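You operate a simulated robot arm through the tools that you are given. There is no shell and no other tool.

Carry out the task below with a simulated robot arm. There is one attempt and no reset: what you move stays moved.

## Task
Put things in order on the top of the soaking table. At the end: the blue microfibre roll from the top of the soaking table stands on top of the red flat box (marked "SEEDS"); the purple bottle (marked "SOFTENER") is on the white soup tub; one of the toggle buttons from the top of the soaking table is on the shelf over the cart; the green laundry stain stick (marked "STAIN GEL") stands where the purple bottle stood; whatever was shut is shut again. Leave all else as you found it, and nothing knocked over. Set down upright: purple bottle.

The check looks at the end state, three seconds after you hand in, the way a careful person would. Anything else that was tipped, shoved, dropped, spilled or broken makes it a failure.

## Robot
A 7-joint arm with a two-finger parallel gripper, fixed in place. Base frame: the origin is at the foot of the arm, x ahead of it, y to its left, z up; the work surface is at about z = 0.86. Lengths are in m, angles in degrees, forces in N, time in s.
With the tool pointing down near the work surface it reaches from about 0.24 to 0.68 m from the base axis. Its first joint turns from -66.0 to 66.0 degrees. Payload 2.4 kg.
The TCP is the grasp point between the finger pads, 0.03 m short of the fingertips. In the tool frame z runs along the fingers and y along their closing line. The gripper opens to 0.094 m. The fingers are 0.028 m wide and 0.01 m thick; the gripper's body (0.05 by 0.096 m) begins 0.055 m behind the TCP.
Orientation is that of the tool frame in the base frame, as [roll, pitch, yaw] about the fixed x, y, z axes, in that order (R = Rz(yaw) Ry(pitch) Rx(roll)). With the fingers straight down and closing along the base's y, the tool's x points along the base's -x, its y along +y and its z along -z.

## Interface
- The arm moves only by the tool jog_arm. Its argument "increments" is text: rows parted by semicolons, each of 7 numbers parted by spaces: the shift along the base's x, y, z in units of 500 mm (1.0 is 500 mm), then the turn, a rotation vector about the base's x, y, z in units of 45 degrees (1.0 is 45 degrees), then the closure, from 0 (fully open) to 1 (shut). In form: dx dy dz rx ry rz gripper; .... A call has 1 to 20 rows; each row is the pose to reach, as a shift and turn from the pose commanded when the call began. A call with a number of a shift or a turn outside -1 to 1 is refused whole. A row lasts 0.2 s, in which the tool goes at most 0.05 m and 8.6 degrees; a call with a longer step from one row to the next is refused whole, and so is a gripper value outside its range. A pose out of reach is approached as far as the arm can. The call stops where the force on the tool passes 40 N (or 10 N more than at its start, if that is more) or the arm is blocked; 0.2 s more then pass. Each finger travels about 0.153 m/s and halts on what it meets, pressing with about 34 N; the grip force reading is that of the motor and also rises with nothing between the fingers. The clock runs only during rows and for 0.2 s after the last one: add rows that repeat a pose to give the fingers time. The reply holds the time, the measured pose of the TCP, the force on the tool along the base axes, the opening and the grip force, in the units named above and with some noise, with the torque about the TCP (base axes, N m) and any sound that the robot's microphone picked up.
- Cameras (640 x 400 px; columns grow to the right, rows downward): "scene" is fixed at [0.0437, 0.4818, 1.44]; the picture's right is [-0.67, -0.74, 0.00], its down [-0.45, 0.41, -0.79] and it looks along [0.59, -0.54, -0.61] (base axes); focal length 237 px, centre (320, 200). "wrist" rides on the gripper at [0.076, 0.014, -0.102] in the tool frame; the picture's right is [-0.18, 0.98, 0.00], its down [-0.75, -0.14, -0.64] and it looks along [-0.63, -0.12, 0.77] (tool axes); focal length 243 px, centre (320, 200). There is no depth. A picture from a camera that has moved, and an enlarged one, comes with that camera's place and axes in the base frame and with its lens.
- capture(camera): a new picture of that camera. The clock stands still meanwhile.
- inspect(camera, box): a new picture of the part [left, top, right, bottom] of that camera's present view, enlarged. The clock stands still meanwhile.
- sign_off(): hands the job in; it is judged then, once.

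Places have to be worked out from the pictures, the camera data and where the tool is seen. Open the gripper and draw the arm clear of the work before you hand the job in, unless the task says otherwise.

The tools are called after ">>>" as name(argument=value, ...) on one line, values as JSON. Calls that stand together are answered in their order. jog_arm: Moves the arm, as the interface text tells. Its arguments: {"type":"object","properties":{"increments":{"type":"string"}},"required":["increments"]} The other tools are called the same way: capture (camera) takes a picture; inspect (camera, box) takes an enlarged picture of a part of a camera's view; sign_off () hands the job in.

At the start:

```text
time: 0.0
tool_pos: [0.3399, -0.3119, 1.2372]
orientation: [-180.0, 0.1, 179.9]
contact_force: [0.7, 0.1, 0.5]
torque: [0.01, 0.01, 0.03]
finger_gap: 0.094
finger_force: 0.2
```

scene: 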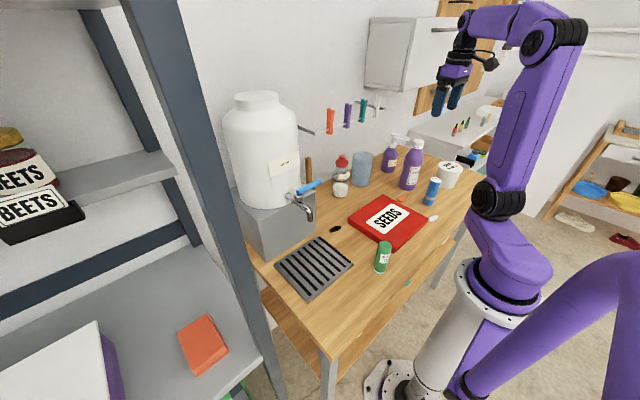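
wrist: 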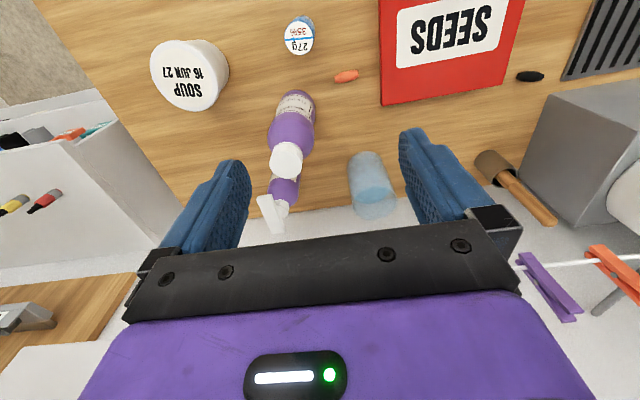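

I'll start by looking closely at the scene from the fixed camera and the wrist camera before moving anything.

>>> inspect(camera="scene", box=[320, 120, 480, 220])

>>> inspect(camera="scene", box=[260, 180, 460, 305])

>>> inspect(camera="scene", box=[0, 100, 240, 400])

>>> inspect(camera="wrist", box=[140, 0, 560, 240])

>>> inspect(camera="scene", box=[320, 0, 640, 200])

```text
4.00 times, centred on (400, 170) of scene
camera zoom: at [0.0437, 0.4818, 1.44], right [-0.67, -0.74, 0.0], down [-0.45, 0.41, -0.79], along [0.59, -0.54, -0.61], focal length 947 px, centre (0, 320)
```

zoom: 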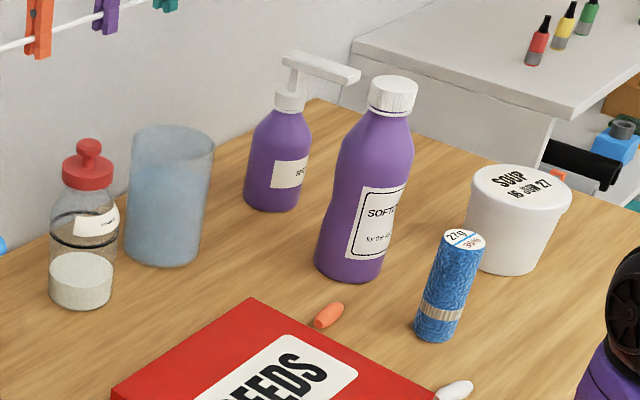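

```text
3.20 times, centred on (360, 242) of scene
camera zoom: at [0.0437, 0.4818, 1.44], right [-0.67, -0.74, 0.0], down [-0.45, 0.41, -0.79], along [0.59, -0.54, -0.61], focal length 757 px, centre (192, 64)
```

zoom: 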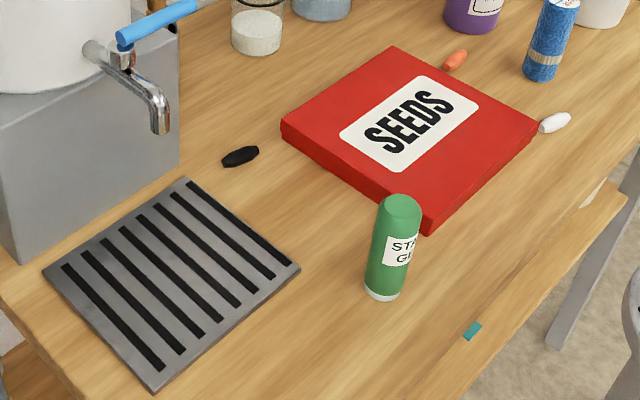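

```text
1.33 times, centred on (120, 250) of scene
camera zoom: at [0.0437, 0.4818, 1.44], right [-0.67, -0.74, 0.0], down [-0.45, 0.41, -0.79], along [0.59, -0.54, -0.61], focal length 316 px, centre (587, 133)
```

zoom: 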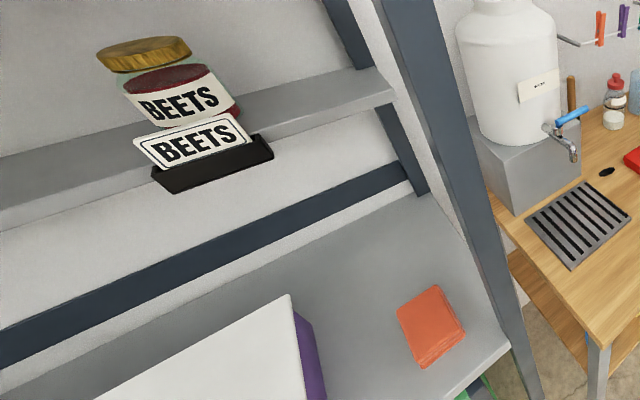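

```text
1.52 times, centred on (350, 120) of wrist
camera zoom: at [0.2641, -0.2954, 1.3383], right [0.18, 0.98, 0.0], down [0.75, -0.14, 0.64], along [0.63, -0.12, -0.77], focal length 370 px, centre (274, 322)
```

zoom: 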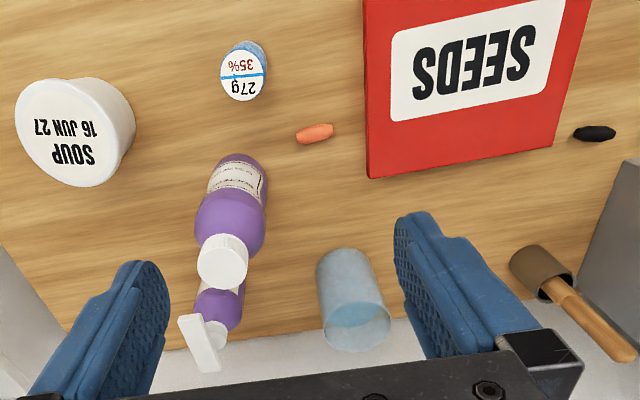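

```text
2.00 times, centred on (480, 100) of scene
camera zoom: at [0.0437, 0.4818, 1.44], right [-0.67, -0.74, 0.0], down [-0.45, 0.41, -0.79], along [0.59, -0.54, -0.61], focal length 473 px, centre (0, 400)
```

zoom: 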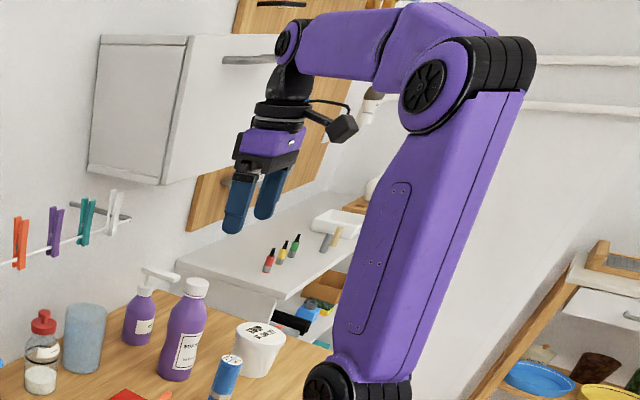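

The table holds the roll, red box, softener, tub, stain stick and several toggles. I still need to find "the cart" and its shelf, so I turn the wrist camera to the right (about −z) where the white counter and wall cabinet are.

>>> jog_arm(increments="0 0 0 0 0 -0.18 0; 0 0 0 0 0 -0.36 0; 0 0 0 0 0 -0.54 0; 0 0 0 0 0 -0.72 0; 0 0 0 0 0 -0.9 0; 0 0 0 0 0 -1 0")

```text
time: 1.4
tool_pos: [0.3421, -0.3097, 1.2348]
orientation: [-180.0, 0.0, 134.8]
contact_force: [-0.7, -0.1, -0.1]
torque: [-0.04, -0.01, -0.02]
finger_gap: 0.0941
finger_force: 0.1
```

The turn went through without contact. I take a wrist picture from here.

>>> capture(camera="wrist")

>>> capture(camera="scene")

```text
taken
camera wrist: at [0.2972, -0.2452, 1.3378], right [0.83, 0.56, 0.0], down [0.43, -0.63, 0.64], along [0.36, -0.53, -0.77], focal length 243 px, centre (320, 200)
```

wrist: 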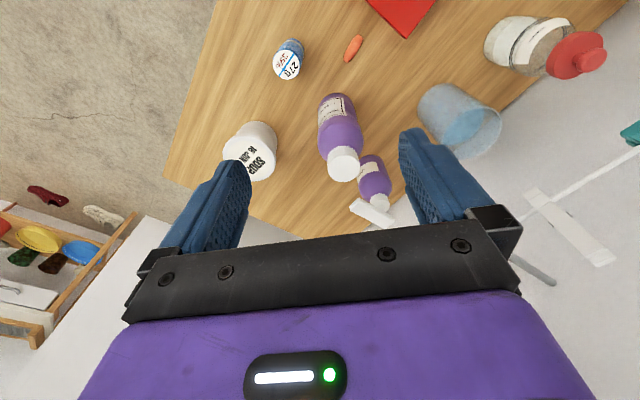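

```text
taken
```

scene: 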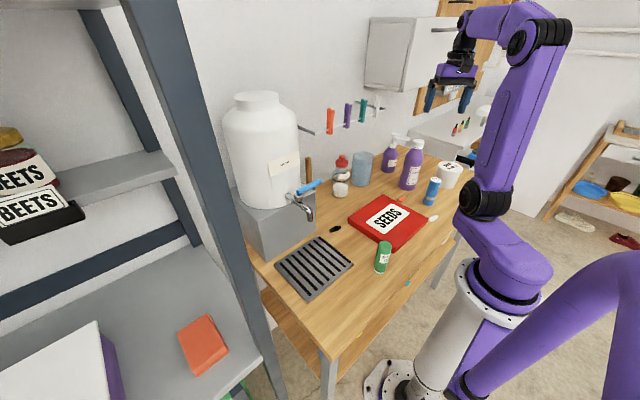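

The right-hand counter looks far out of reach, so the candidate may be the grey unit to the left (beyond y≈0.35). I swing the tool toward the left at the present height, restoring the yaw, to look there.

>>> jog_arm(increments="0 0.09 0 0 0 0.1 0; 0 0.18 0 0 0 0.2 0; 0 0.27 0 0 0 0.3 0; 0 0.36 0 0 0 0.4 0; 0 0.45 0 0 0 0.5 0; 0 0.54 0 0 0 0.6 0; 0 0.63 0 0 0 0.7 0; 0 0.72 0 0 0 0.8 0; 0 0.81 0 0 0 0.9 0; 0 0.81 0 0 0 1 0")

```text
time: 3.6
tool_pos: [0.3392, 0.0942, 1.2357]
orientation: [180.0, -0.1, -180.0]
contact_force: [0.5, -0.4, -0.1]
torque: [-0.02, 0.03, -0.02]
finger_gap: 0.094
finger_force: 0.0
```

The tool is now over the middle of the table with yaw restored. I turn it 45° to the left to see the grey unit.

>>> jog_arm(increments="0 0 0 0 0 0.18 0; 0 0 0 0 0 0.36 0; 0 0 0 0 0 0.54 0; 0 0 0 0 0 0.72 0; 0 0 0 0 0 0.9 0; 0 0 0 0 0 1 0")

>>> capture(camera="wrist")

>>> capture(camera="scene")

```text
time: 5.0
tool_pos: [0.3404, 0.0951, 1.235]
orientation: [179.9, -0.1, -134.9]
contact_force: [0.8, 0.6, -0.2]
torque: [0.05, 0.05, -0.03]
finger_gap: 0.0942
finger_force: 0.0
```

```text
taken
camera wrist: at [0.2763, 0.0516, 1.338], right [-0.57, 0.82, 0.0], down [0.63, 0.43, 0.64], along [0.53, 0.36, -0.77], focal length 243 px, centre (320, 200)
```

wrist: 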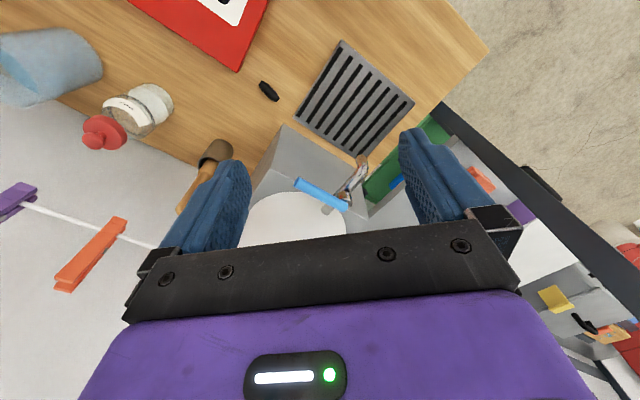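

```text
taken
```

scene: 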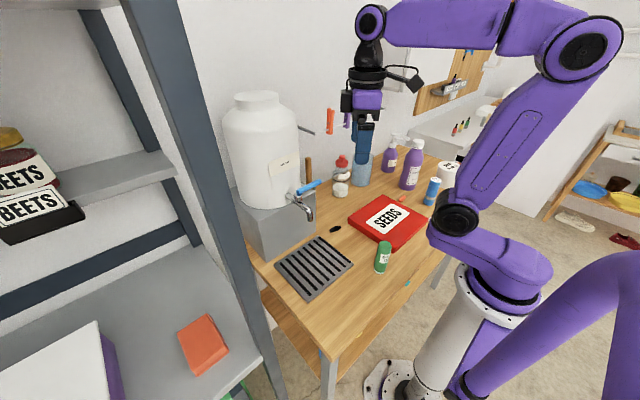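

The left unit has several levels. I turn a further 45° so the camera looks straight left (+y), then tilt up to see its shelves.

>>> jog_arm(increments="0 0 0 0 0 0.18 0; 0 0 0 0 0 0.36 0; 0 0 0 0 0 0.54 0; 0 0 0 0 0 0.72 0; 0 0 0 0 0 0.9 0; 0 0 0 0 0 1 0")

>>> jog_arm(increments="0 0 0 0.18 0 0 0; 0 0 0 0.36 0 0 0; 0 0 0 0.54 0 0 0; 0 0 0 0.6 0 0 0")

>>> capture(camera="wrist")

```text
time: 6.4
tool_pos: [0.3406, 0.0943, 1.2353]
orientation: [-179.9, 0.0, -89.9]
contact_force: [0.4, -0.3, -0.7]
torque: [0.01, -0.01, 0.01]
finger_gap: 0.0942
finger_force: 0.1
```

```text
time: 7.4
tool_pos: [0.3414, 0.0951, 1.2363]
orientation: [-180.0, 27.2, -90.1]
contact_force: [0.7, -0.1, -0.8]
torque: [-0.01, 0.01, -0.02]
finger_gap: 0.0941
finger_force: 0.1
```

```text
taken
camera wrist: at [0.3259, -0.0187, 1.2922], right [-0.98, 0.16, 0.08], down [0.14, 0.38, 0.91], along [0.12, 0.91, -0.4], focal length 243 px, centre (320, 200)
```

wrist: 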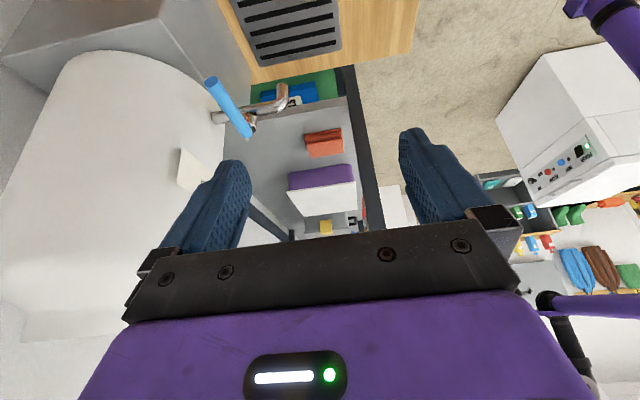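

The picture is upside-down; the rack with the orange cloth and white/purple box is visible. I enlarge those parts.

>>> inspect(camera="wrist", box=[230, 50, 430, 240])

>>> inspect(camera="wrist", box=[460, 40, 640, 310])

>>> inspect(camera="scene", box=[180, 280, 340, 400])

```text
2.11 times, centred on (330, 145) of wrist
camera zoom: at [0.3259, -0.0187, 1.2922], right [-0.98, 0.16, 0.08], down [0.14, 0.38, 0.91], along [0.12, 0.91, -0.4], focal length 511 px, centre (299, 316)
```

zoom: 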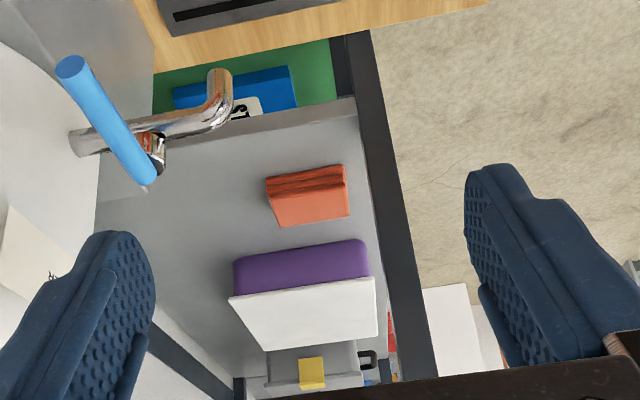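

```text
1.48 times, centred on (550, 175) of wrist
camera zoom: at [0.3259, -0.0187, 1.2922], right [-0.98, 0.16, 0.08], down [0.14, 0.38, 0.91], along [0.12, 0.91, -0.4], focal length 359 px, centre (-21, 237)
```

zoom: 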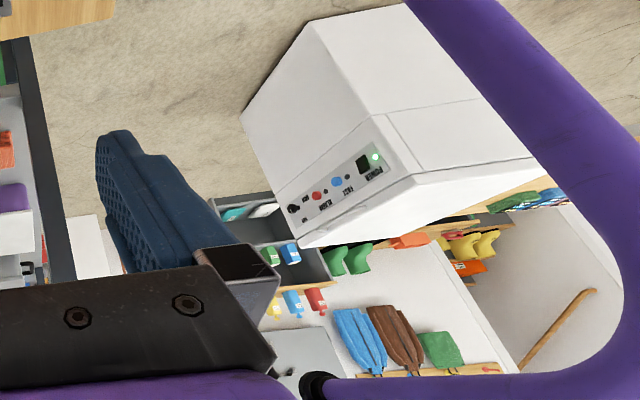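

```text
3.33 times, centred on (260, 340) of scene
camera zoom: at [0.0437, 0.4818, 1.44], right [-0.67, -0.74, 0.0], down [-0.45, 0.41, -0.79], along [0.59, -0.54, -0.61], focal length 789 px, centre (520, -267)
```

zoom: 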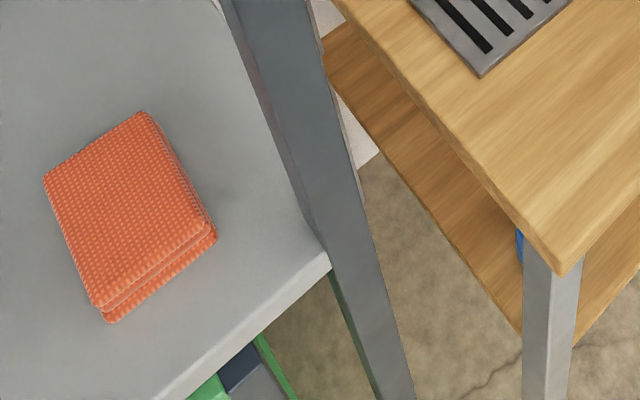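

The rack's front post seems to stand near (0.22, 0.45) with a deck at z≈0.85 and a higher narrow shelf with jars. To determine which is "the cart", I move closer to the left and look again.

>>> jog_arm(increments="-0.05 0.06 0 0 0 0 0; -0.1 0.12 0 0 0 0 0; -0.14 0.18 0 0.1 0 0 0; -0.14 0.2 0 0.28 0 0 0; -0.14 0.2 0 0.46 0 0 0")

>>> capture(camera="wrist")

>>> capture(camera="scene")

```text
time: 8.6
tool_pos: [0.2721, 0.1929, 1.236]
orientation: [-180.0, 47.9, -90.1]
contact_force: [-0.6, 0.1, 0.2]
torque: [0.02, 0.04, -0.02]
finger_gap: 0.0943
finger_force: 0.0
```

```text
taken
camera wrist: at [0.2564, 0.0682, 1.2486], right [-0.98, 0.12, 0.14], down [0.14, 0.03, 0.99], along [0.12, 0.99, -0.05], focal length 243 px, centre (320, 200)
```

wrist: 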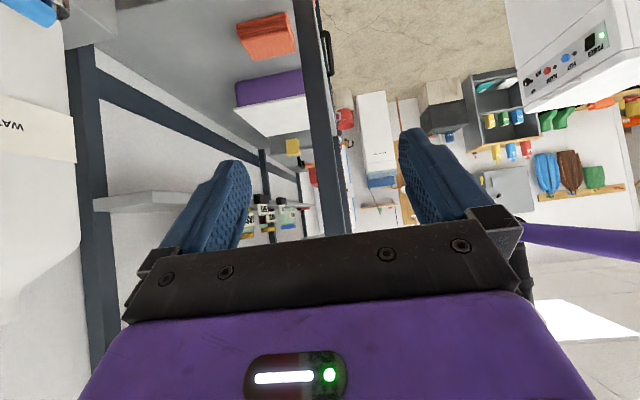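

```text
taken
```

scene: 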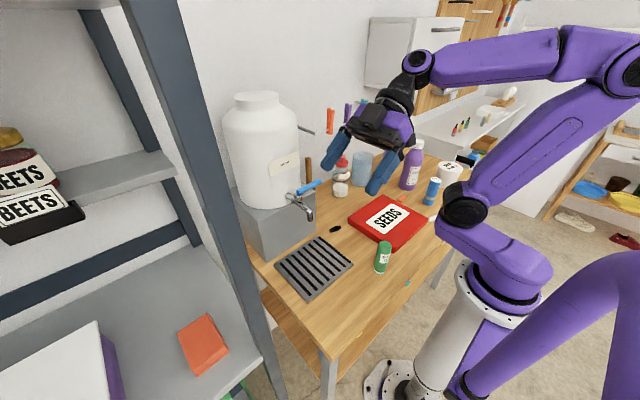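

The rack is in view (upside-down). I enlarge the rack area and the right side of this picture.

>>> inspect(camera="wrist", box=[60, 0, 360, 250])

>>> inspect(camera="wrist", box=[230, 60, 430, 250])

```text
1.60 times, centred on (210, 125) of wrist
camera zoom: at [0.2564, 0.0682, 1.2486], right [-0.98, 0.12, 0.14], down [0.14, 0.03, 0.99], along [0.12, 0.99, -0.05], focal length 388 px, centre (496, 320)
```

zoom: 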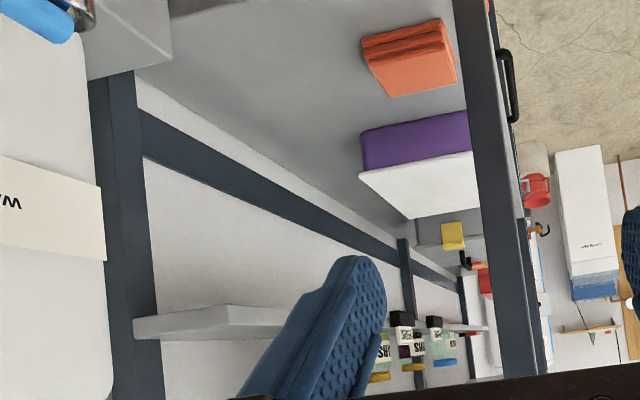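

```text
2.11 times, centred on (330, 155) of wrist
camera zoom: at [0.2564, 0.0682, 1.2486], right [-0.98, 0.12, 0.14], down [0.14, 0.03, 0.99], along [0.12, 0.99, -0.05], focal length 511 px, centre (299, 295)
```

zoom: 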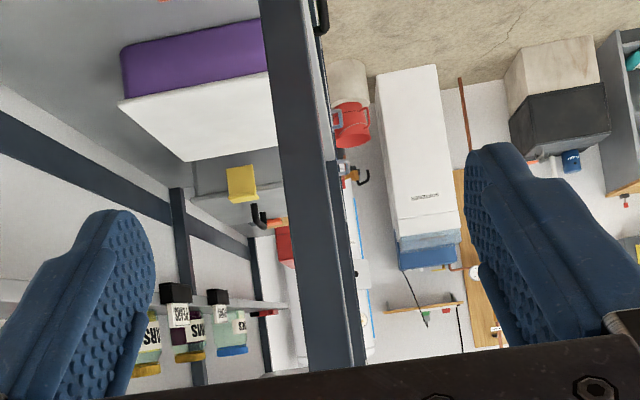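

The left unit has a deck at z≈0.85 and a shelf with jars above it. With the arm out of the way I enlarge the wall cabinet and counter on the right for comparison.

>>> inspect(camera="scene", box=[340, 0, 540, 180])

>>> inspect(camera="scene", box=[0, 0, 200, 160])

>>> inspect(camera="scene", box=[0, 120, 200, 260])

```text
2.22 times, centred on (440, 90) of scene
camera zoom: at [0.0437, 0.4818, 1.44], right [-0.67, -0.74, 0.0], down [-0.45, 0.41, -0.79], along [0.59, -0.54, -0.61], focal length 526 px, centre (53, 444)
```

zoom: 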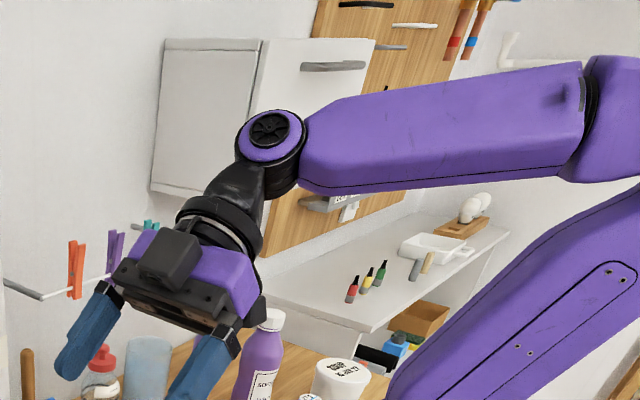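

```text
2.50 times, centred on (100, 80) of scene
camera zoom: at [0.0437, 0.4818, 1.44], right [-0.67, -0.74, 0.0], down [-0.45, 0.41, -0.79], along [0.59, -0.54, -0.61], focal length 592 px, centre (870, 500)
```

zoom: 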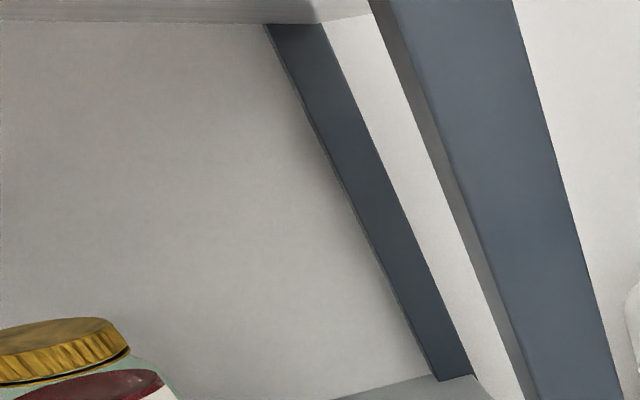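

```text
2.86 times, centred on (100, 190) of scene
camera zoom: at [0.0437, 0.4818, 1.44], right [-0.67, -0.74, 0.0], down [-0.45, 0.41, -0.79], along [0.59, -0.54, -0.61], focal length 676 px, centre (949, 229)
```

zoom: 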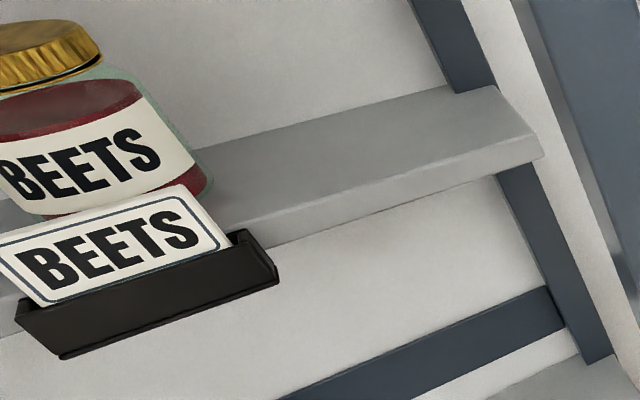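

The jar shelf above the deck has free space at its near end. To settle whether the left unit is a cart (wheels, handle), I move to look down its front side.

>>> jog_arm(increments="-0.05 0.02 0 -0.17 0 0 0; -0.1 0.04 0 -0.34 0 0 0; -0.15 0.06 0 -0.51 0 0 0; -0.2 0.08 0 -0.68 0 0 0; -0.24 0.1 0 -0.8 0 0 0; -0.24 0.1 0 -0.8 0 0 0")

>>> capture(camera="wrist")

```text
time: 10.0
tool_pos: [0.1523, 0.2445, 1.2376]
orientation: [179.9, 11.7, -90.0]
contact_force: [-0.4, 0.3, 0.7]
torque: [0.02, -0.01, -0.02]
finger_gap: 0.094
finger_force: 0.0
```

```text
taken
camera wrist: at [0.1374, 0.1505, 1.3227], right [-0.98, 0.18, 0.04], down [0.14, 0.61, 0.78], along [0.12, 0.77, -0.62], focal length 243 px, centre (320, 200)
```

wrist: 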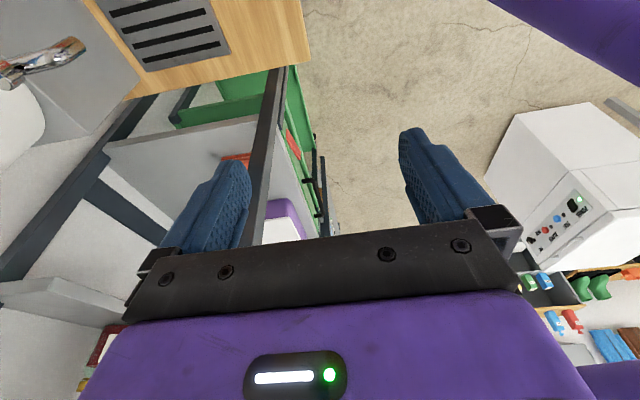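

>>> inspect(camera="wrist", box=[90, 40, 360, 250])

>>> inspect(camera="wrist", box=[0, 140, 160, 400])

```text
1.90 times, centred on (225, 145) of wrist
camera zoom: at [0.1374, 0.1505, 1.3227], right [-0.98, 0.18, 0.04], down [0.14, 0.61, 0.78], along [0.12, 0.77, -0.62], focal length 462 px, centre (501, 305)
```

zoom: 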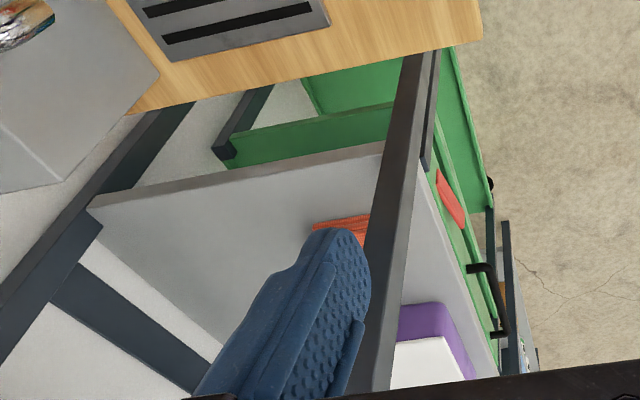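

```text
1.54 times, centred on (80, 270) of wrist
camera zoom: at [0.1374, 0.1505, 1.3227], right [-0.98, 0.18, 0.04], down [0.14, 0.61, 0.78], along [0.12, 0.77, -0.62], focal length 373 px, centre (689, 92)
```

zoom: 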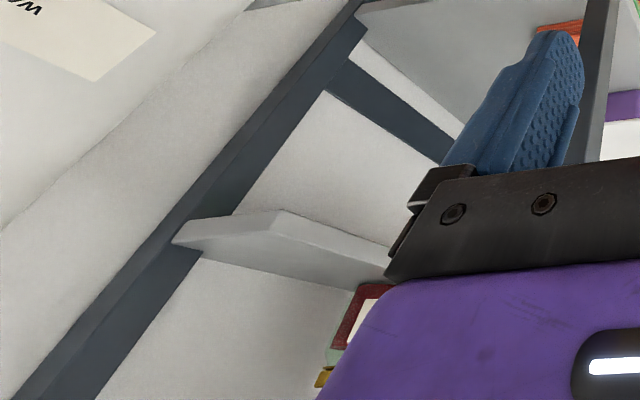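

Under the grey deck stands a green thing with a black handle and what may be castors — possibly the cart, with the deck being the shelf over it. I shift the view a bit to verify.

>>> jog_arm(increments="0 0 0 -0.1 0 0.1 0; 0 0 0 -0.2 0 0.25 0; 0 0 -0.05 -0.26 0 0.4 0; 0 0 -0.1 -0.26 0 0.55 0; 0 0 -0.1 -0.26 0 0.55 0")

>>> capture(camera="wrist")

>>> inspect(camera="scene", box=[200, 340, 300, 400])

```text
time: 11.2
tool_pos: [0.153, 0.2433, 1.1848]
orientation: [177.5, 0.3, -65.5]
contact_force: [0.3, -0.7, -0.1]
torque: [-0.03, 0.01, 0.01]
finger_gap: 0.0939
finger_force: 0.1
```

```text
taken
camera wrist: at [0.1756, 0.1704, 1.2879], right [-0.97, -0.24, 0.04], down [-0.16, 0.75, 0.64], along [-0.19, 0.61, -0.77], focal length 243 px, centre (320, 200)
```

wrist: 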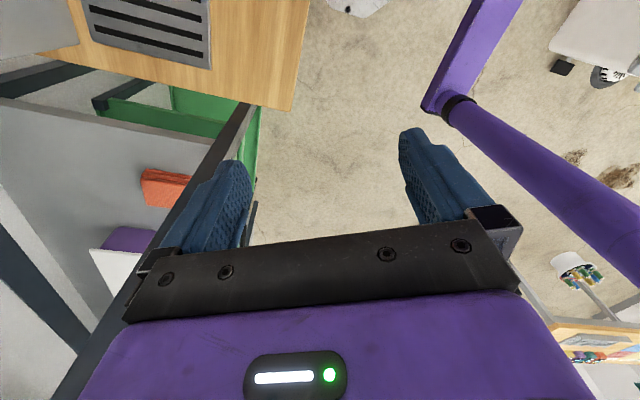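

```text
6.40 times, centred on (250, 370) of scene
camera zoom: at [0.0437, 0.4818, 1.44], right [-0.67, -0.74, 0.0], down [-0.45, 0.41, -0.79], along [0.59, -0.54, -0.61], focal length 1515 px, centre (768, -888)
```

zoom: 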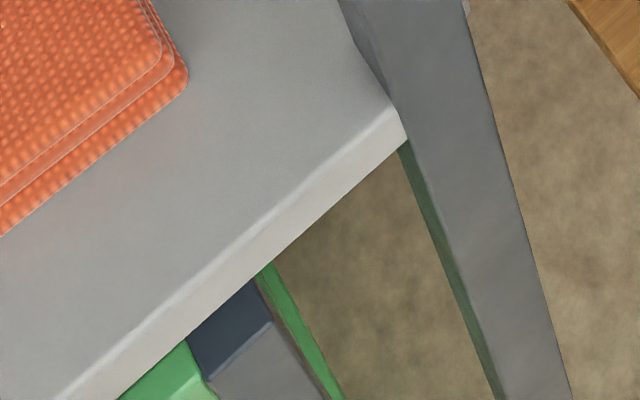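

The thing beneath the deck is green with items in it. I take one more lower, flatter view along the rack's front to be sure it is a cart.

>>> jog_arm(increments="0 0 -0.06 0 0 -0.15 0; 0 0 -0.13 0 0 -0.3 0; 0 0 -0.2 0 0 -0.45 0; 0 0 -0.26 0 0 -0.55 0")

>>> jog_arm(increments="-0.02 0.02 -0.04 0.18 0 0 0; -0.03 0.04 -0.08 0.36 0 0 0; -0.03 0.05 -0.1 0.54 0 0 0; -0.03 0.05 -0.1 0.65 0 0 0")

>>> capture(camera="wrist")

```text
time: 12.2
tool_pos: [0.1502, 0.2467, 1.0534]
orientation: [177.6, 0.5, -90.2]
contact_force: [0.1, 0.0, -0.4]
torque: [0.01, -0.01, 0.02]
finger_gap: 0.094
finger_force: 0.0
```

```text
time: 13.2
tool_pos: [0.1351, 0.2694, 1.0046]
orientation: [177.6, 29.5, -90.0]
contact_force: [3.4, -1.4, -0.2]
torque: [0.07, 0.18, 0.07]
finger_gap: 0.0938
finger_force: 0.0
```

```text
taken
camera wrist: at [0.126, 0.153, 1.0575], right [-0.98, 0.14, 0.13], down [0.17, 0.34, 0.92], along [0.09, 0.93, -0.36], focal length 243 px, centre (320, 200)
```

wrist: 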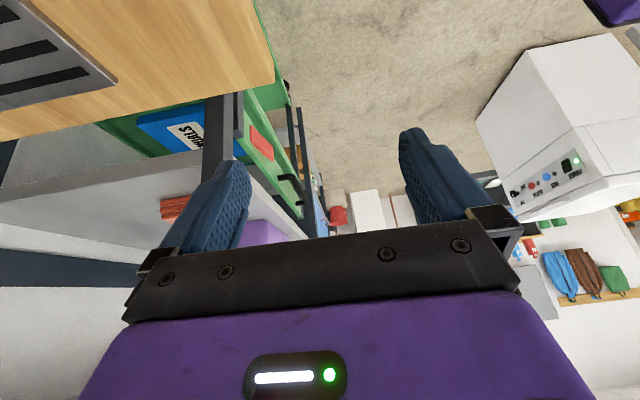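

There is a clear view of the green unit below the deck; I enlarge it.

>>> inspect(camera="wrist", box=[90, 60, 350, 240])

>>> capture(camera="scene")

```text
2.22 times, centred on (220, 150) of wrist
camera zoom: at [0.126, 0.153, 1.0575], right [-0.98, 0.14, 0.13], down [0.17, 0.34, 0.92], along [0.09, 0.93, -0.36], focal length 539 px, centre (542, 311)
```

zoom: 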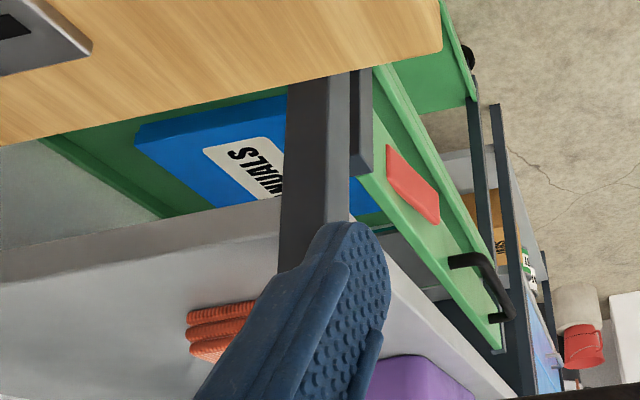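

```text
taken
```

scene: 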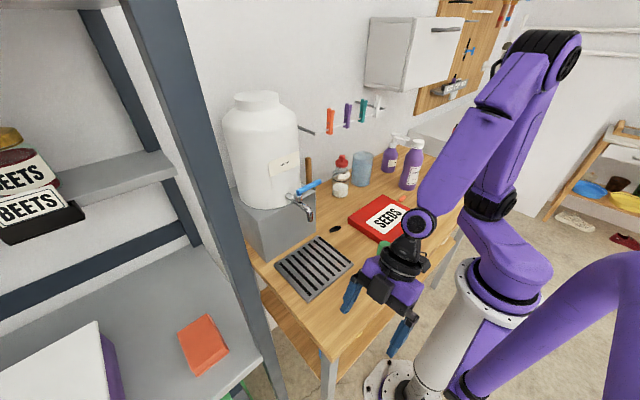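

It is a green push cart (black handle, castors, a "MANUALS" box in it) parked under the grey deck, so "the shelf over the cart" is that grey deck with the orange cloth. Now I undo the tilt, correct a small residual roll, and go back over the table for precise measuring.

>>> jog_arm(increments="0.02 -0.04 0.08 -0.16 0 0 0; 0.06 -0.1 0.16 -0.33 0 0 0; 0.12 -0.16 0.24 -0.5 0 0 0; 0.18 -0.22 0.3 -0.65 0 0 0")

>>> jog_arm(increments="0.03 -0.03 0.05 -0.008 -0.0567 0.004 0; 0.06 -0.06 0.1 -0.008 -0.0567 0.004 0")

>>> jog_arm(increments="0.04 -0.05 0 0 0 -0.17 0; 0.08 -0.1 0 0 0 -0.34 0; 0.1 -0.15 0 0 0 -0.51 0; 0.1 -0.2 0 0 0 -0.68 0; 0.1 -0.25 0 0 0 -0.85 0; 0.1 -0.25 0 0 0 -1 0")

>>> jog_arm(increments="0 0 0 0 0 -0.17 0; 0 0 0 0 0 -0.34 0; 0 0 0 0 0 -0.51 0; 0 0 0 0 0 -0.68 0; 0 0 0 0 0 -0.85 0; 0 0 0 0 0 -1 0; 0 0 0 0 0 -1 0")

>>> capture(camera="wrist")

```text
refused: row 2 steps farther than a row can; nothing moved
```

```text
time: 13.8
tool_pos: [0.1681, 0.2393, 1.0587]
orientation: [-179.8, 29.2, -88.7]
contact_force: [0.6, -0.4, 0.1]
torque: [0.02, -0.02, 0.03]
finger_gap: 0.094
finger_force: 0.2
```

```text
time: 15.2
tool_pos: [0.2133, 0.1149, 1.0555]
orientation: [-179.6, 29.2, -133.6]
contact_force: [-1.0, 0.2, 0.2]
torque: [-0.01, 0.0, 0.03]
finger_gap: 0.0941
finger_force: 0.0
```

```text
time: 16.8
tool_pos: [0.2165, 0.1136, 1.0559]
orientation: [-179.7, 29.2, -178.8]
contact_force: [-0.3, 0.1, -0.6]
torque: [0.02, 0.02, -0.03]
finger_gap: 0.0941
finger_force: 0.0
out of reach, approached as far as the arm can: row 2
```

```text
taken
camera wrist: at [0.0983, 0.1275, 1.1076], right [0.14, 0.99, 0.09], down [0.35, -0.13, 0.93], along [0.93, -0.1, -0.36], focal length 243 px, centre (320, 200)
```

wrist: 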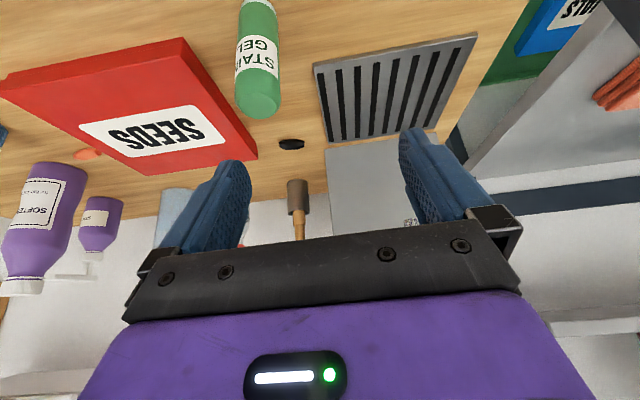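

My first move was refused (step too long) so the tilt stayed at 29°, but nothing was touched. I now raise the tool and take out the tilt, with small enough steps and one call at a time.

>>> jog_arm(increments="0.02 0 0.08 0 0.13 -0.005 0; 0.04 0 0.16 0 0.26 -0.01 0; 0.06 0 0.24 0 0.39 -0.016 0; 0.08 0 0.32 0 0.52 -0.021 0; 0.1 0 0.38 0 0.65 -0.026 0; 0.1 0 0.38 0 0.65 -0.026 0")

```text
time: 18.2
tool_pos: [0.2663, 0.1127, 1.246]
orientation: [179.9, 0.0, -179.8]
contact_force: [-0.1, -0.4, 0.0]
torque: [0.0, 0.01, -0.03]
finger_gap: 0.094
finger_force: 0.0
```

Tool is vertical again. I move over to y≈−0.1 to image the whole tabletop.

>>> jog_arm(increments="0 -0.09 0 0 0 0 0; 0 -0.18 0 0 0 0 0; 0 -0.27 0 0 0 0 0; 0 -0.36 0 0 0 0 0; 0 -0.42 0 0 0 0 0; 0 -0.42 0 0 0 0 0")

>>> capture(camera="wrist")

```text
time: 19.6
tool_pos: [0.2651, -0.095, 1.2492]
orientation: [179.8, 0.0, -179.8]
contact_force: [0.6, 0.3, -0.1]
torque: [0.0, 0.01, 0.01]
finger_gap: 0.0936
finger_force: 0.1
```

```text
taken
camera wrist: at [0.1885, -0.0804, 1.3513], right [0.18, 0.98, 0.0], down [0.75, -0.14, 0.64], along [0.63, -0.12, -0.77], focal length 243 px, centre (320, 200)
```

wrist: 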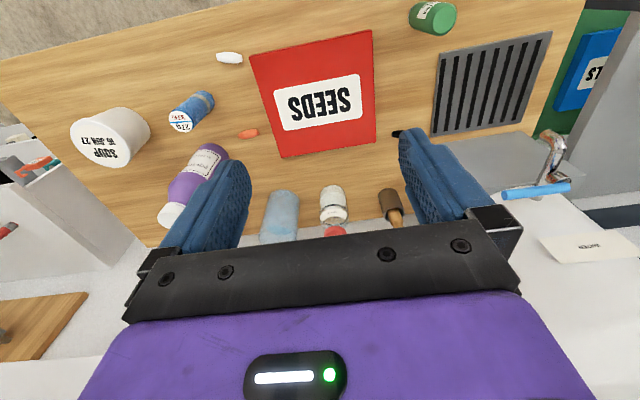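

This gives a good overview. I enlarge the right part (tub, roll, softener, toggles) and the middle/left part for measurement.

>>> inspect(camera="wrist", box=[60, 80, 260, 205])

>>> inspect(camera="wrist", box=[200, 20, 400, 145])

>>> inspect(camera="wrist", box=[360, 0, 560, 125])

```text
3.20 times, centred on (160, 142) of wrist
camera zoom: at [0.1885, -0.0804, 1.3513], right [0.18, 0.98, 0.0], down [0.75, -0.14, 0.64], along [0.63, -0.12, -0.77], focal length 776 px, centre (832, 384)
```

zoom: 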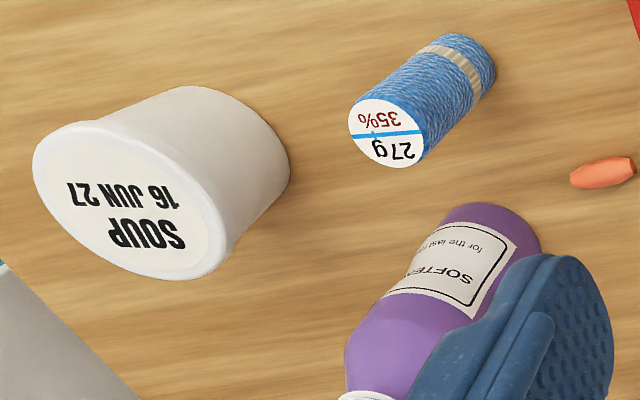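

```text
3.20 times, centred on (300, 82) of wrist
camera zoom: at [0.1885, -0.0804, 1.3513], right [0.18, 0.98, 0.0], down [0.75, -0.14, 0.64], along [0.63, -0.12, -0.77], focal length 776 px, centre (384, 576)
```

zoom: 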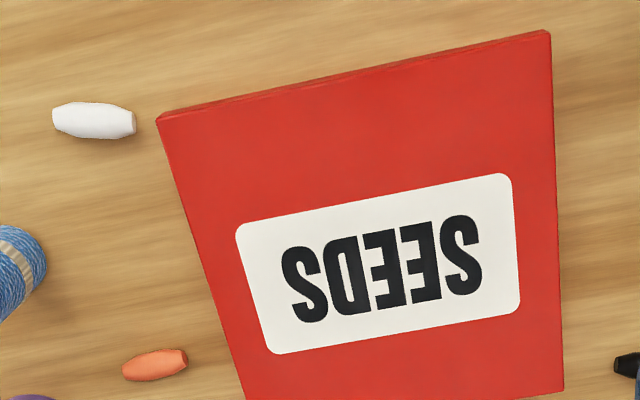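

```text
3.20 times, centred on (460, 62) of wrist
camera zoom: at [0.1885, -0.0804, 1.3513], right [0.18, 0.98, 0.0], down [0.75, -0.14, 0.64], along [0.63, -0.12, -0.77], focal length 776 px, centre (-128, 640)
```

zoom: 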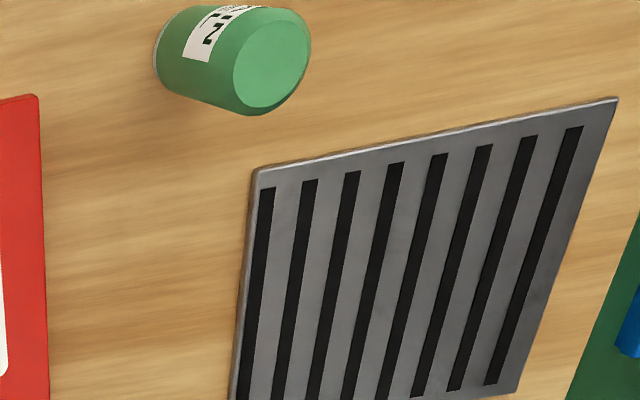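

From this view: roll ≈(0.303,−0.334) h≈0.10, softener ≈(0.416,−0.367) h≈0.21, tub lid ≈(0.318,−0.508, z≈0.948), red box x 0.24–0.43 / y −0.21–−0.01, stain stick ≈(0.239,0.071). I move above the roll at z≈1.12 to refine.

>>> jog_arm(increments="0.015 -0.09 -0.02 0 0 0 0; 0.03 -0.18 -0.05 0 0 0 0; 0.045 -0.27 -0.1 0 0 0 0; 0.06 -0.35 -0.15 0 0 0 0; 0.07 -0.42 -0.2 0 0 0 0; 0.075 -0.478 -0.258 0 0 0 0; 0.075 -0.478 -0.258 0 0 0 0")

>>> capture(camera="wrist")

```text
refused: row 3 steps farther than a row can; nothing moved
```

```text
taken
camera wrist: at [0.1885, -0.0804, 1.3513], right [0.18, 0.98, 0.0], down [0.75, -0.14, 0.64], along [0.63, -0.12, -0.77], focal length 243 px, centre (320, 200)
```

wrist: 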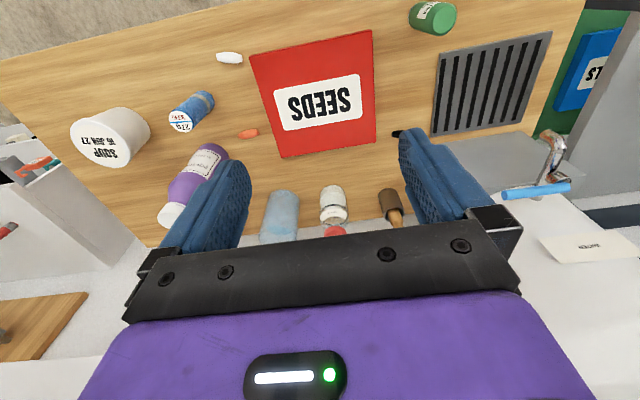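

The row steps were slightly over 0.05 m; I split the same path more finely.

>>> jog_arm(increments="0.01 -0.08 0 0 0 0 0; 0.02 -0.16 0 0 0 0 0; 0.03 -0.24 0 0 0 0 0; 0.045 -0.32 -0.02 0 0 0 0; 0.06 -0.4 -0.05 0 0 0 0; 0.075 -0.478 -0.08 0 0 0 0; 0.075 -0.478 -0.17 0 0 0 0; 0.075 -0.478 -0.258 0 0 0 0; 0.075 -0.478 -0.258 0 0 0 0")

>>> capture(camera="wrist")

>>> capture(camera="scene")

```text
time: 21.6
tool_pos: [0.3036, -0.3338, 1.1116]
orientation: [179.9, 0.1, -179.9]
contact_force: [-0.4, 0.5, 0.5]
torque: [0.0, -0.01, 0.03]
finger_gap: 0.094
finger_force: 0.1
```

```text
taken
camera wrist: at [0.2256, -0.3189, 1.2147], right [0.18, 0.98, 0.0], down [0.75, -0.14, 0.64], along [0.63, -0.12, -0.77], focal length 243 px, centre (320, 200)
```

wrist: 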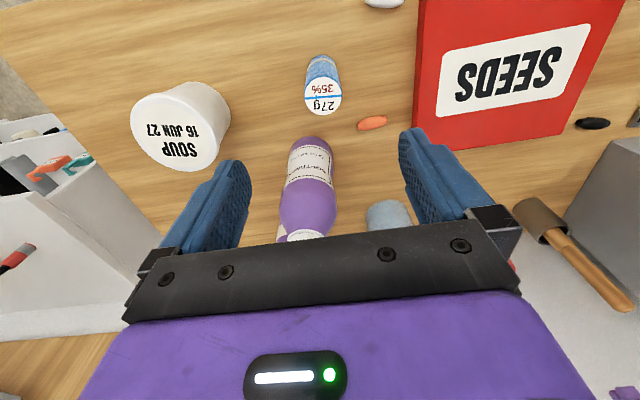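

```text
taken
```

scene: 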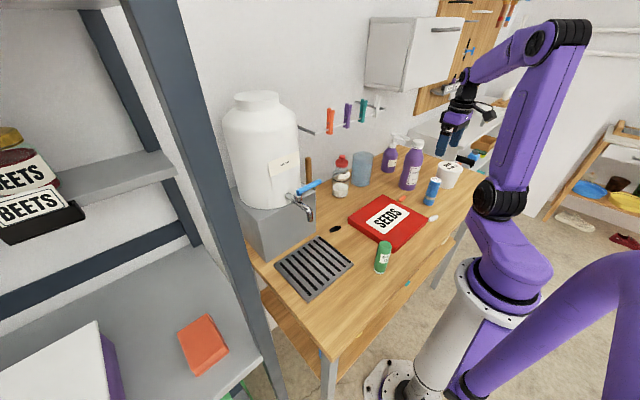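

The roll is close to the image's centre column as expected. I enlarge to measure it, the softener and the orange toggle.

>>> inspect(camera="wrist", box=[240, 40, 400, 140])

>>> inspect(camera="wrist", box=[110, 70, 270, 170])

>>> inspect(camera="wrist", box=[240, 125, 400, 245])

>>> inspect(camera="wrist", box=[350, 0, 640, 180])

```text
4.00 times, centred on (320, 90) of wrist
camera zoom: at [0.2256, -0.3189, 1.2147], right [0.18, 0.98, 0.0], down [0.75, -0.14, 0.64], along [0.63, -0.12, -0.77], focal length 970 px, centre (320, 640)
```

zoom: 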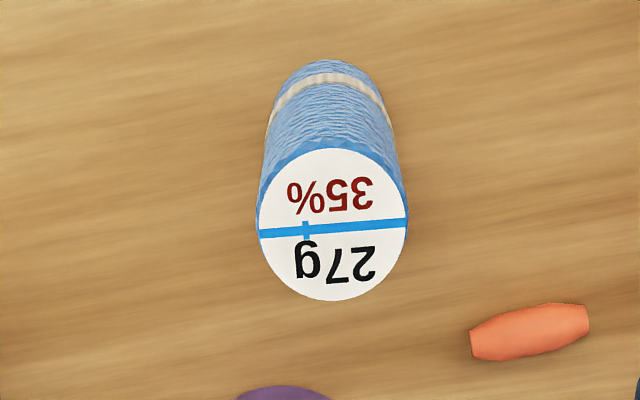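

```text
4.00 times, centred on (190, 120) of wrist
camera zoom: at [0.2256, -0.3189, 1.2147], right [0.18, 0.98, 0.0], down [0.75, -0.14, 0.64], along [0.63, -0.12, -0.77], focal length 970 px, centre (840, 520)
```

zoom: 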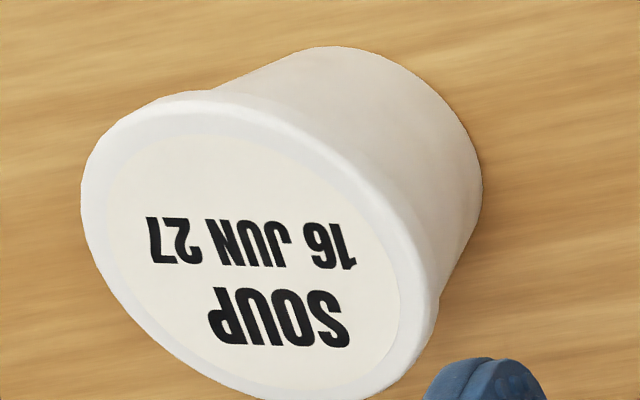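

```text
3.33 times, centred on (320, 185) of wrist
camera zoom: at [0.2256, -0.3189, 1.2147], right [0.18, 0.98, 0.0], down [0.75, -0.14, 0.64], along [0.63, -0.12, -0.77], focal length 809 px, centre (320, 250)
```

zoom: 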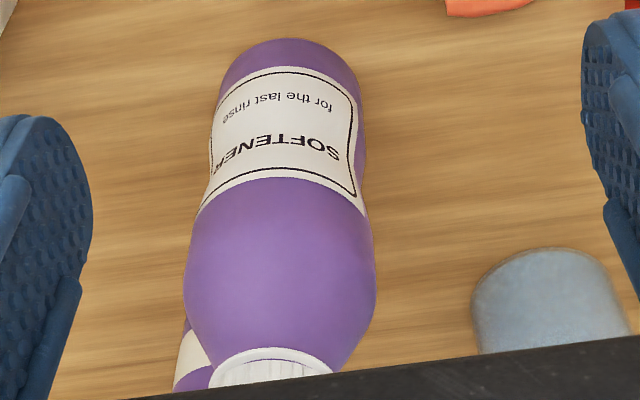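

```text
2.21 times, centred on (495, 90) of wrist
camera zoom: at [0.2256, -0.3189, 1.2147], right [0.18, 0.98, 0.0], down [0.75, -0.14, 0.64], along [0.63, -0.12, -0.77], focal length 535 px, centre (-66, 443)
```

zoom: 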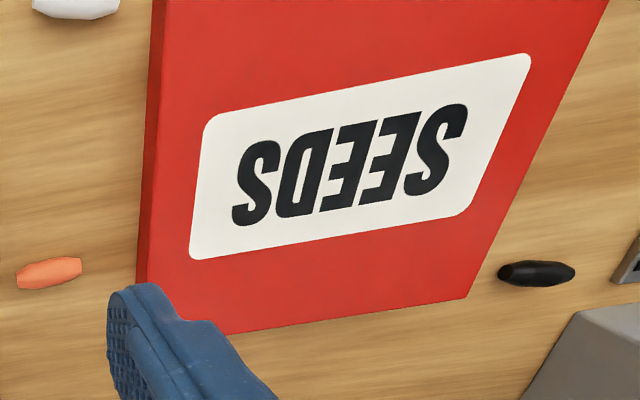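

Roll centre measures ≈(0.3015,−0.329), 3.5 mm to +y of my tool axis, Ø≈38 mm, top z≈0.961. I shift +3.5 mm in y and descend to TCP z≈0.925 with open fingers.

>>> jog_arm(increments="0 0.007 -0.08 0 0 0 0; 0 0.007 -0.16 0 0 0 0; 0 0.007 -0.24 0 0 0 0; 0 0.007 -0.31 0 0 0 0; 0 0.007 -0.376 0 0 0 0; 0 0.007 -0.376 0 0 0 0")

>>> capture(camera="wrist")

```text
time: 23.0
tool_pos: [0.3004, -0.3325, 0.9273]
orientation: [-179.9, 0.1, -179.9]
contact_force: [-0.5, -0.8, 0.2]
torque: [-0.01, 0.01, -0.01]
finger_gap: 0.0941
finger_force: 0.1
```

```text
taken
camera wrist: at [0.2242, -0.3178, 1.0294], right [0.18, 0.98, 0.0], down [0.75, -0.14, 0.64], along [0.63, -0.12, -0.77], focal length 243 px, centre (320, 200)
```

wrist: 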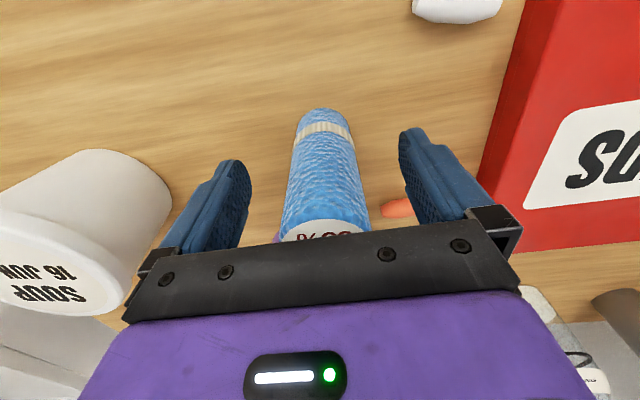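

Roll sits between the fingers, ~3 mm to +y of centre. I nudge +3 mm in y and close the gripper.

>>> jog_arm(increments="0.002 0.006 0 0 0 0 0; 0.002 0.006 0 0 0 0 0; 0.002 0.006 0 0 0 0 0.5; 0.002 0.006 0 0 0 0 1; 0.002 0.006 0 0 0 0 1; 0.002 0.006 0 0 0 0 1")

```text
time: 24.4
tool_pos: [0.3019, -0.3279, 0.9279]
orientation: [180.0, 0.0, -179.9]
contact_force: [-0.3, -0.3, 0.0]
torque: [-0.07, 0.0, -0.01]
finger_gap: 0.0366
finger_force: 34.2
```

Gripped (gap 36.6 mm, 34 N). I lift 0.12 m, then check that the roll is held before going over the box.

>>> jog_arm(increments="0 0 0.04 0 0 0 1; 0 0 0.1 0 0 0 1; 0 0 0.18 0 0 0 1; 0 0 0.24 0 0 0 1; 0 0 0.24 0 0 0 1")

>>> capture(camera="wrist")

```text
time: 25.6
tool_pos: [0.3013, -0.3242, 1.0492]
orientation: [179.8, 0.0, -179.9]
contact_force: [-0.9, -0.2, -0.5]
torque: [-0.02, 0.03, -0.05]
finger_gap: 0.0368
finger_force: 33.9
```

```text
taken
camera wrist: at [0.2248, -0.3096, 1.1516], right [0.18, 0.98, 0.0], down [0.75, -0.14, 0.64], along [0.63, -0.12, -0.77], focal length 243 px, centre (320, 200)
```

wrist: 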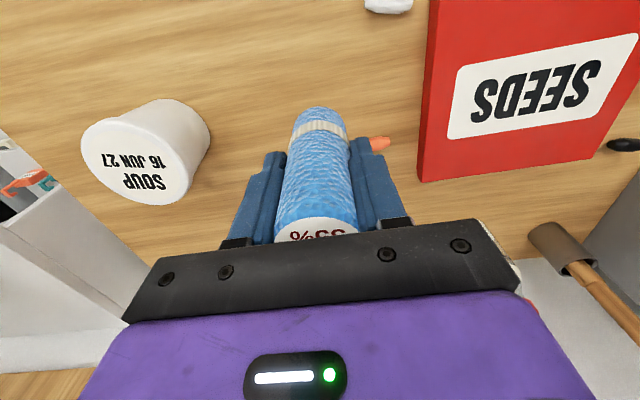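

The roll is held upright. I enlarge the box edge here to measure its thickness before placing.

>>> inspect(camera="wrist", box=[400, 80, 560, 200])

>>> inspect(camera="scene", box=[340, 190, 440, 260])

```text
3.33 times, centred on (480, 140) of wrist
camera zoom: at [0.2248, -0.3096, 1.1516], right [0.18, 0.98, 0.0], down [0.75, -0.14, 0.64], along [0.63, -0.12, -0.77], focal length 809 px, centre (-213, 400)
```

zoom: 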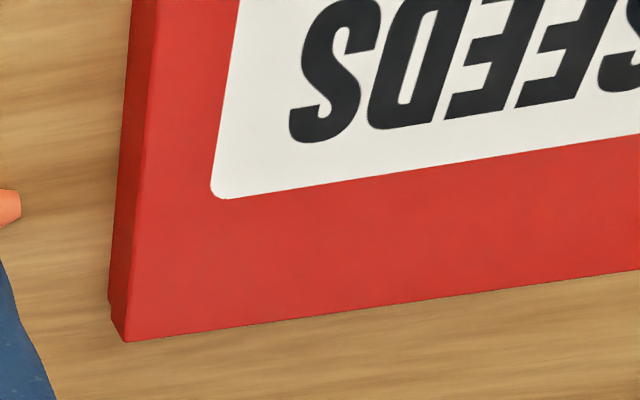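

```text
5.71 times, centred on (390, 225) of scene
camera zoom: at [0.0437, 0.4818, 1.44], right [-0.67, -0.74, 0.0], down [-0.45, 0.41, -0.79], along [0.59, -0.54, -0.61], focal length 1353 px, centre (-80, 57)
```

zoom: 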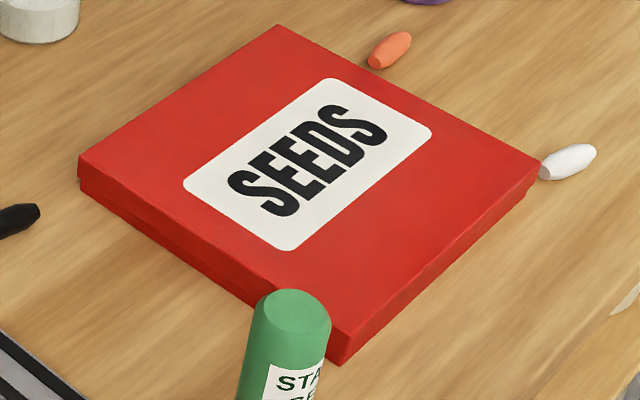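

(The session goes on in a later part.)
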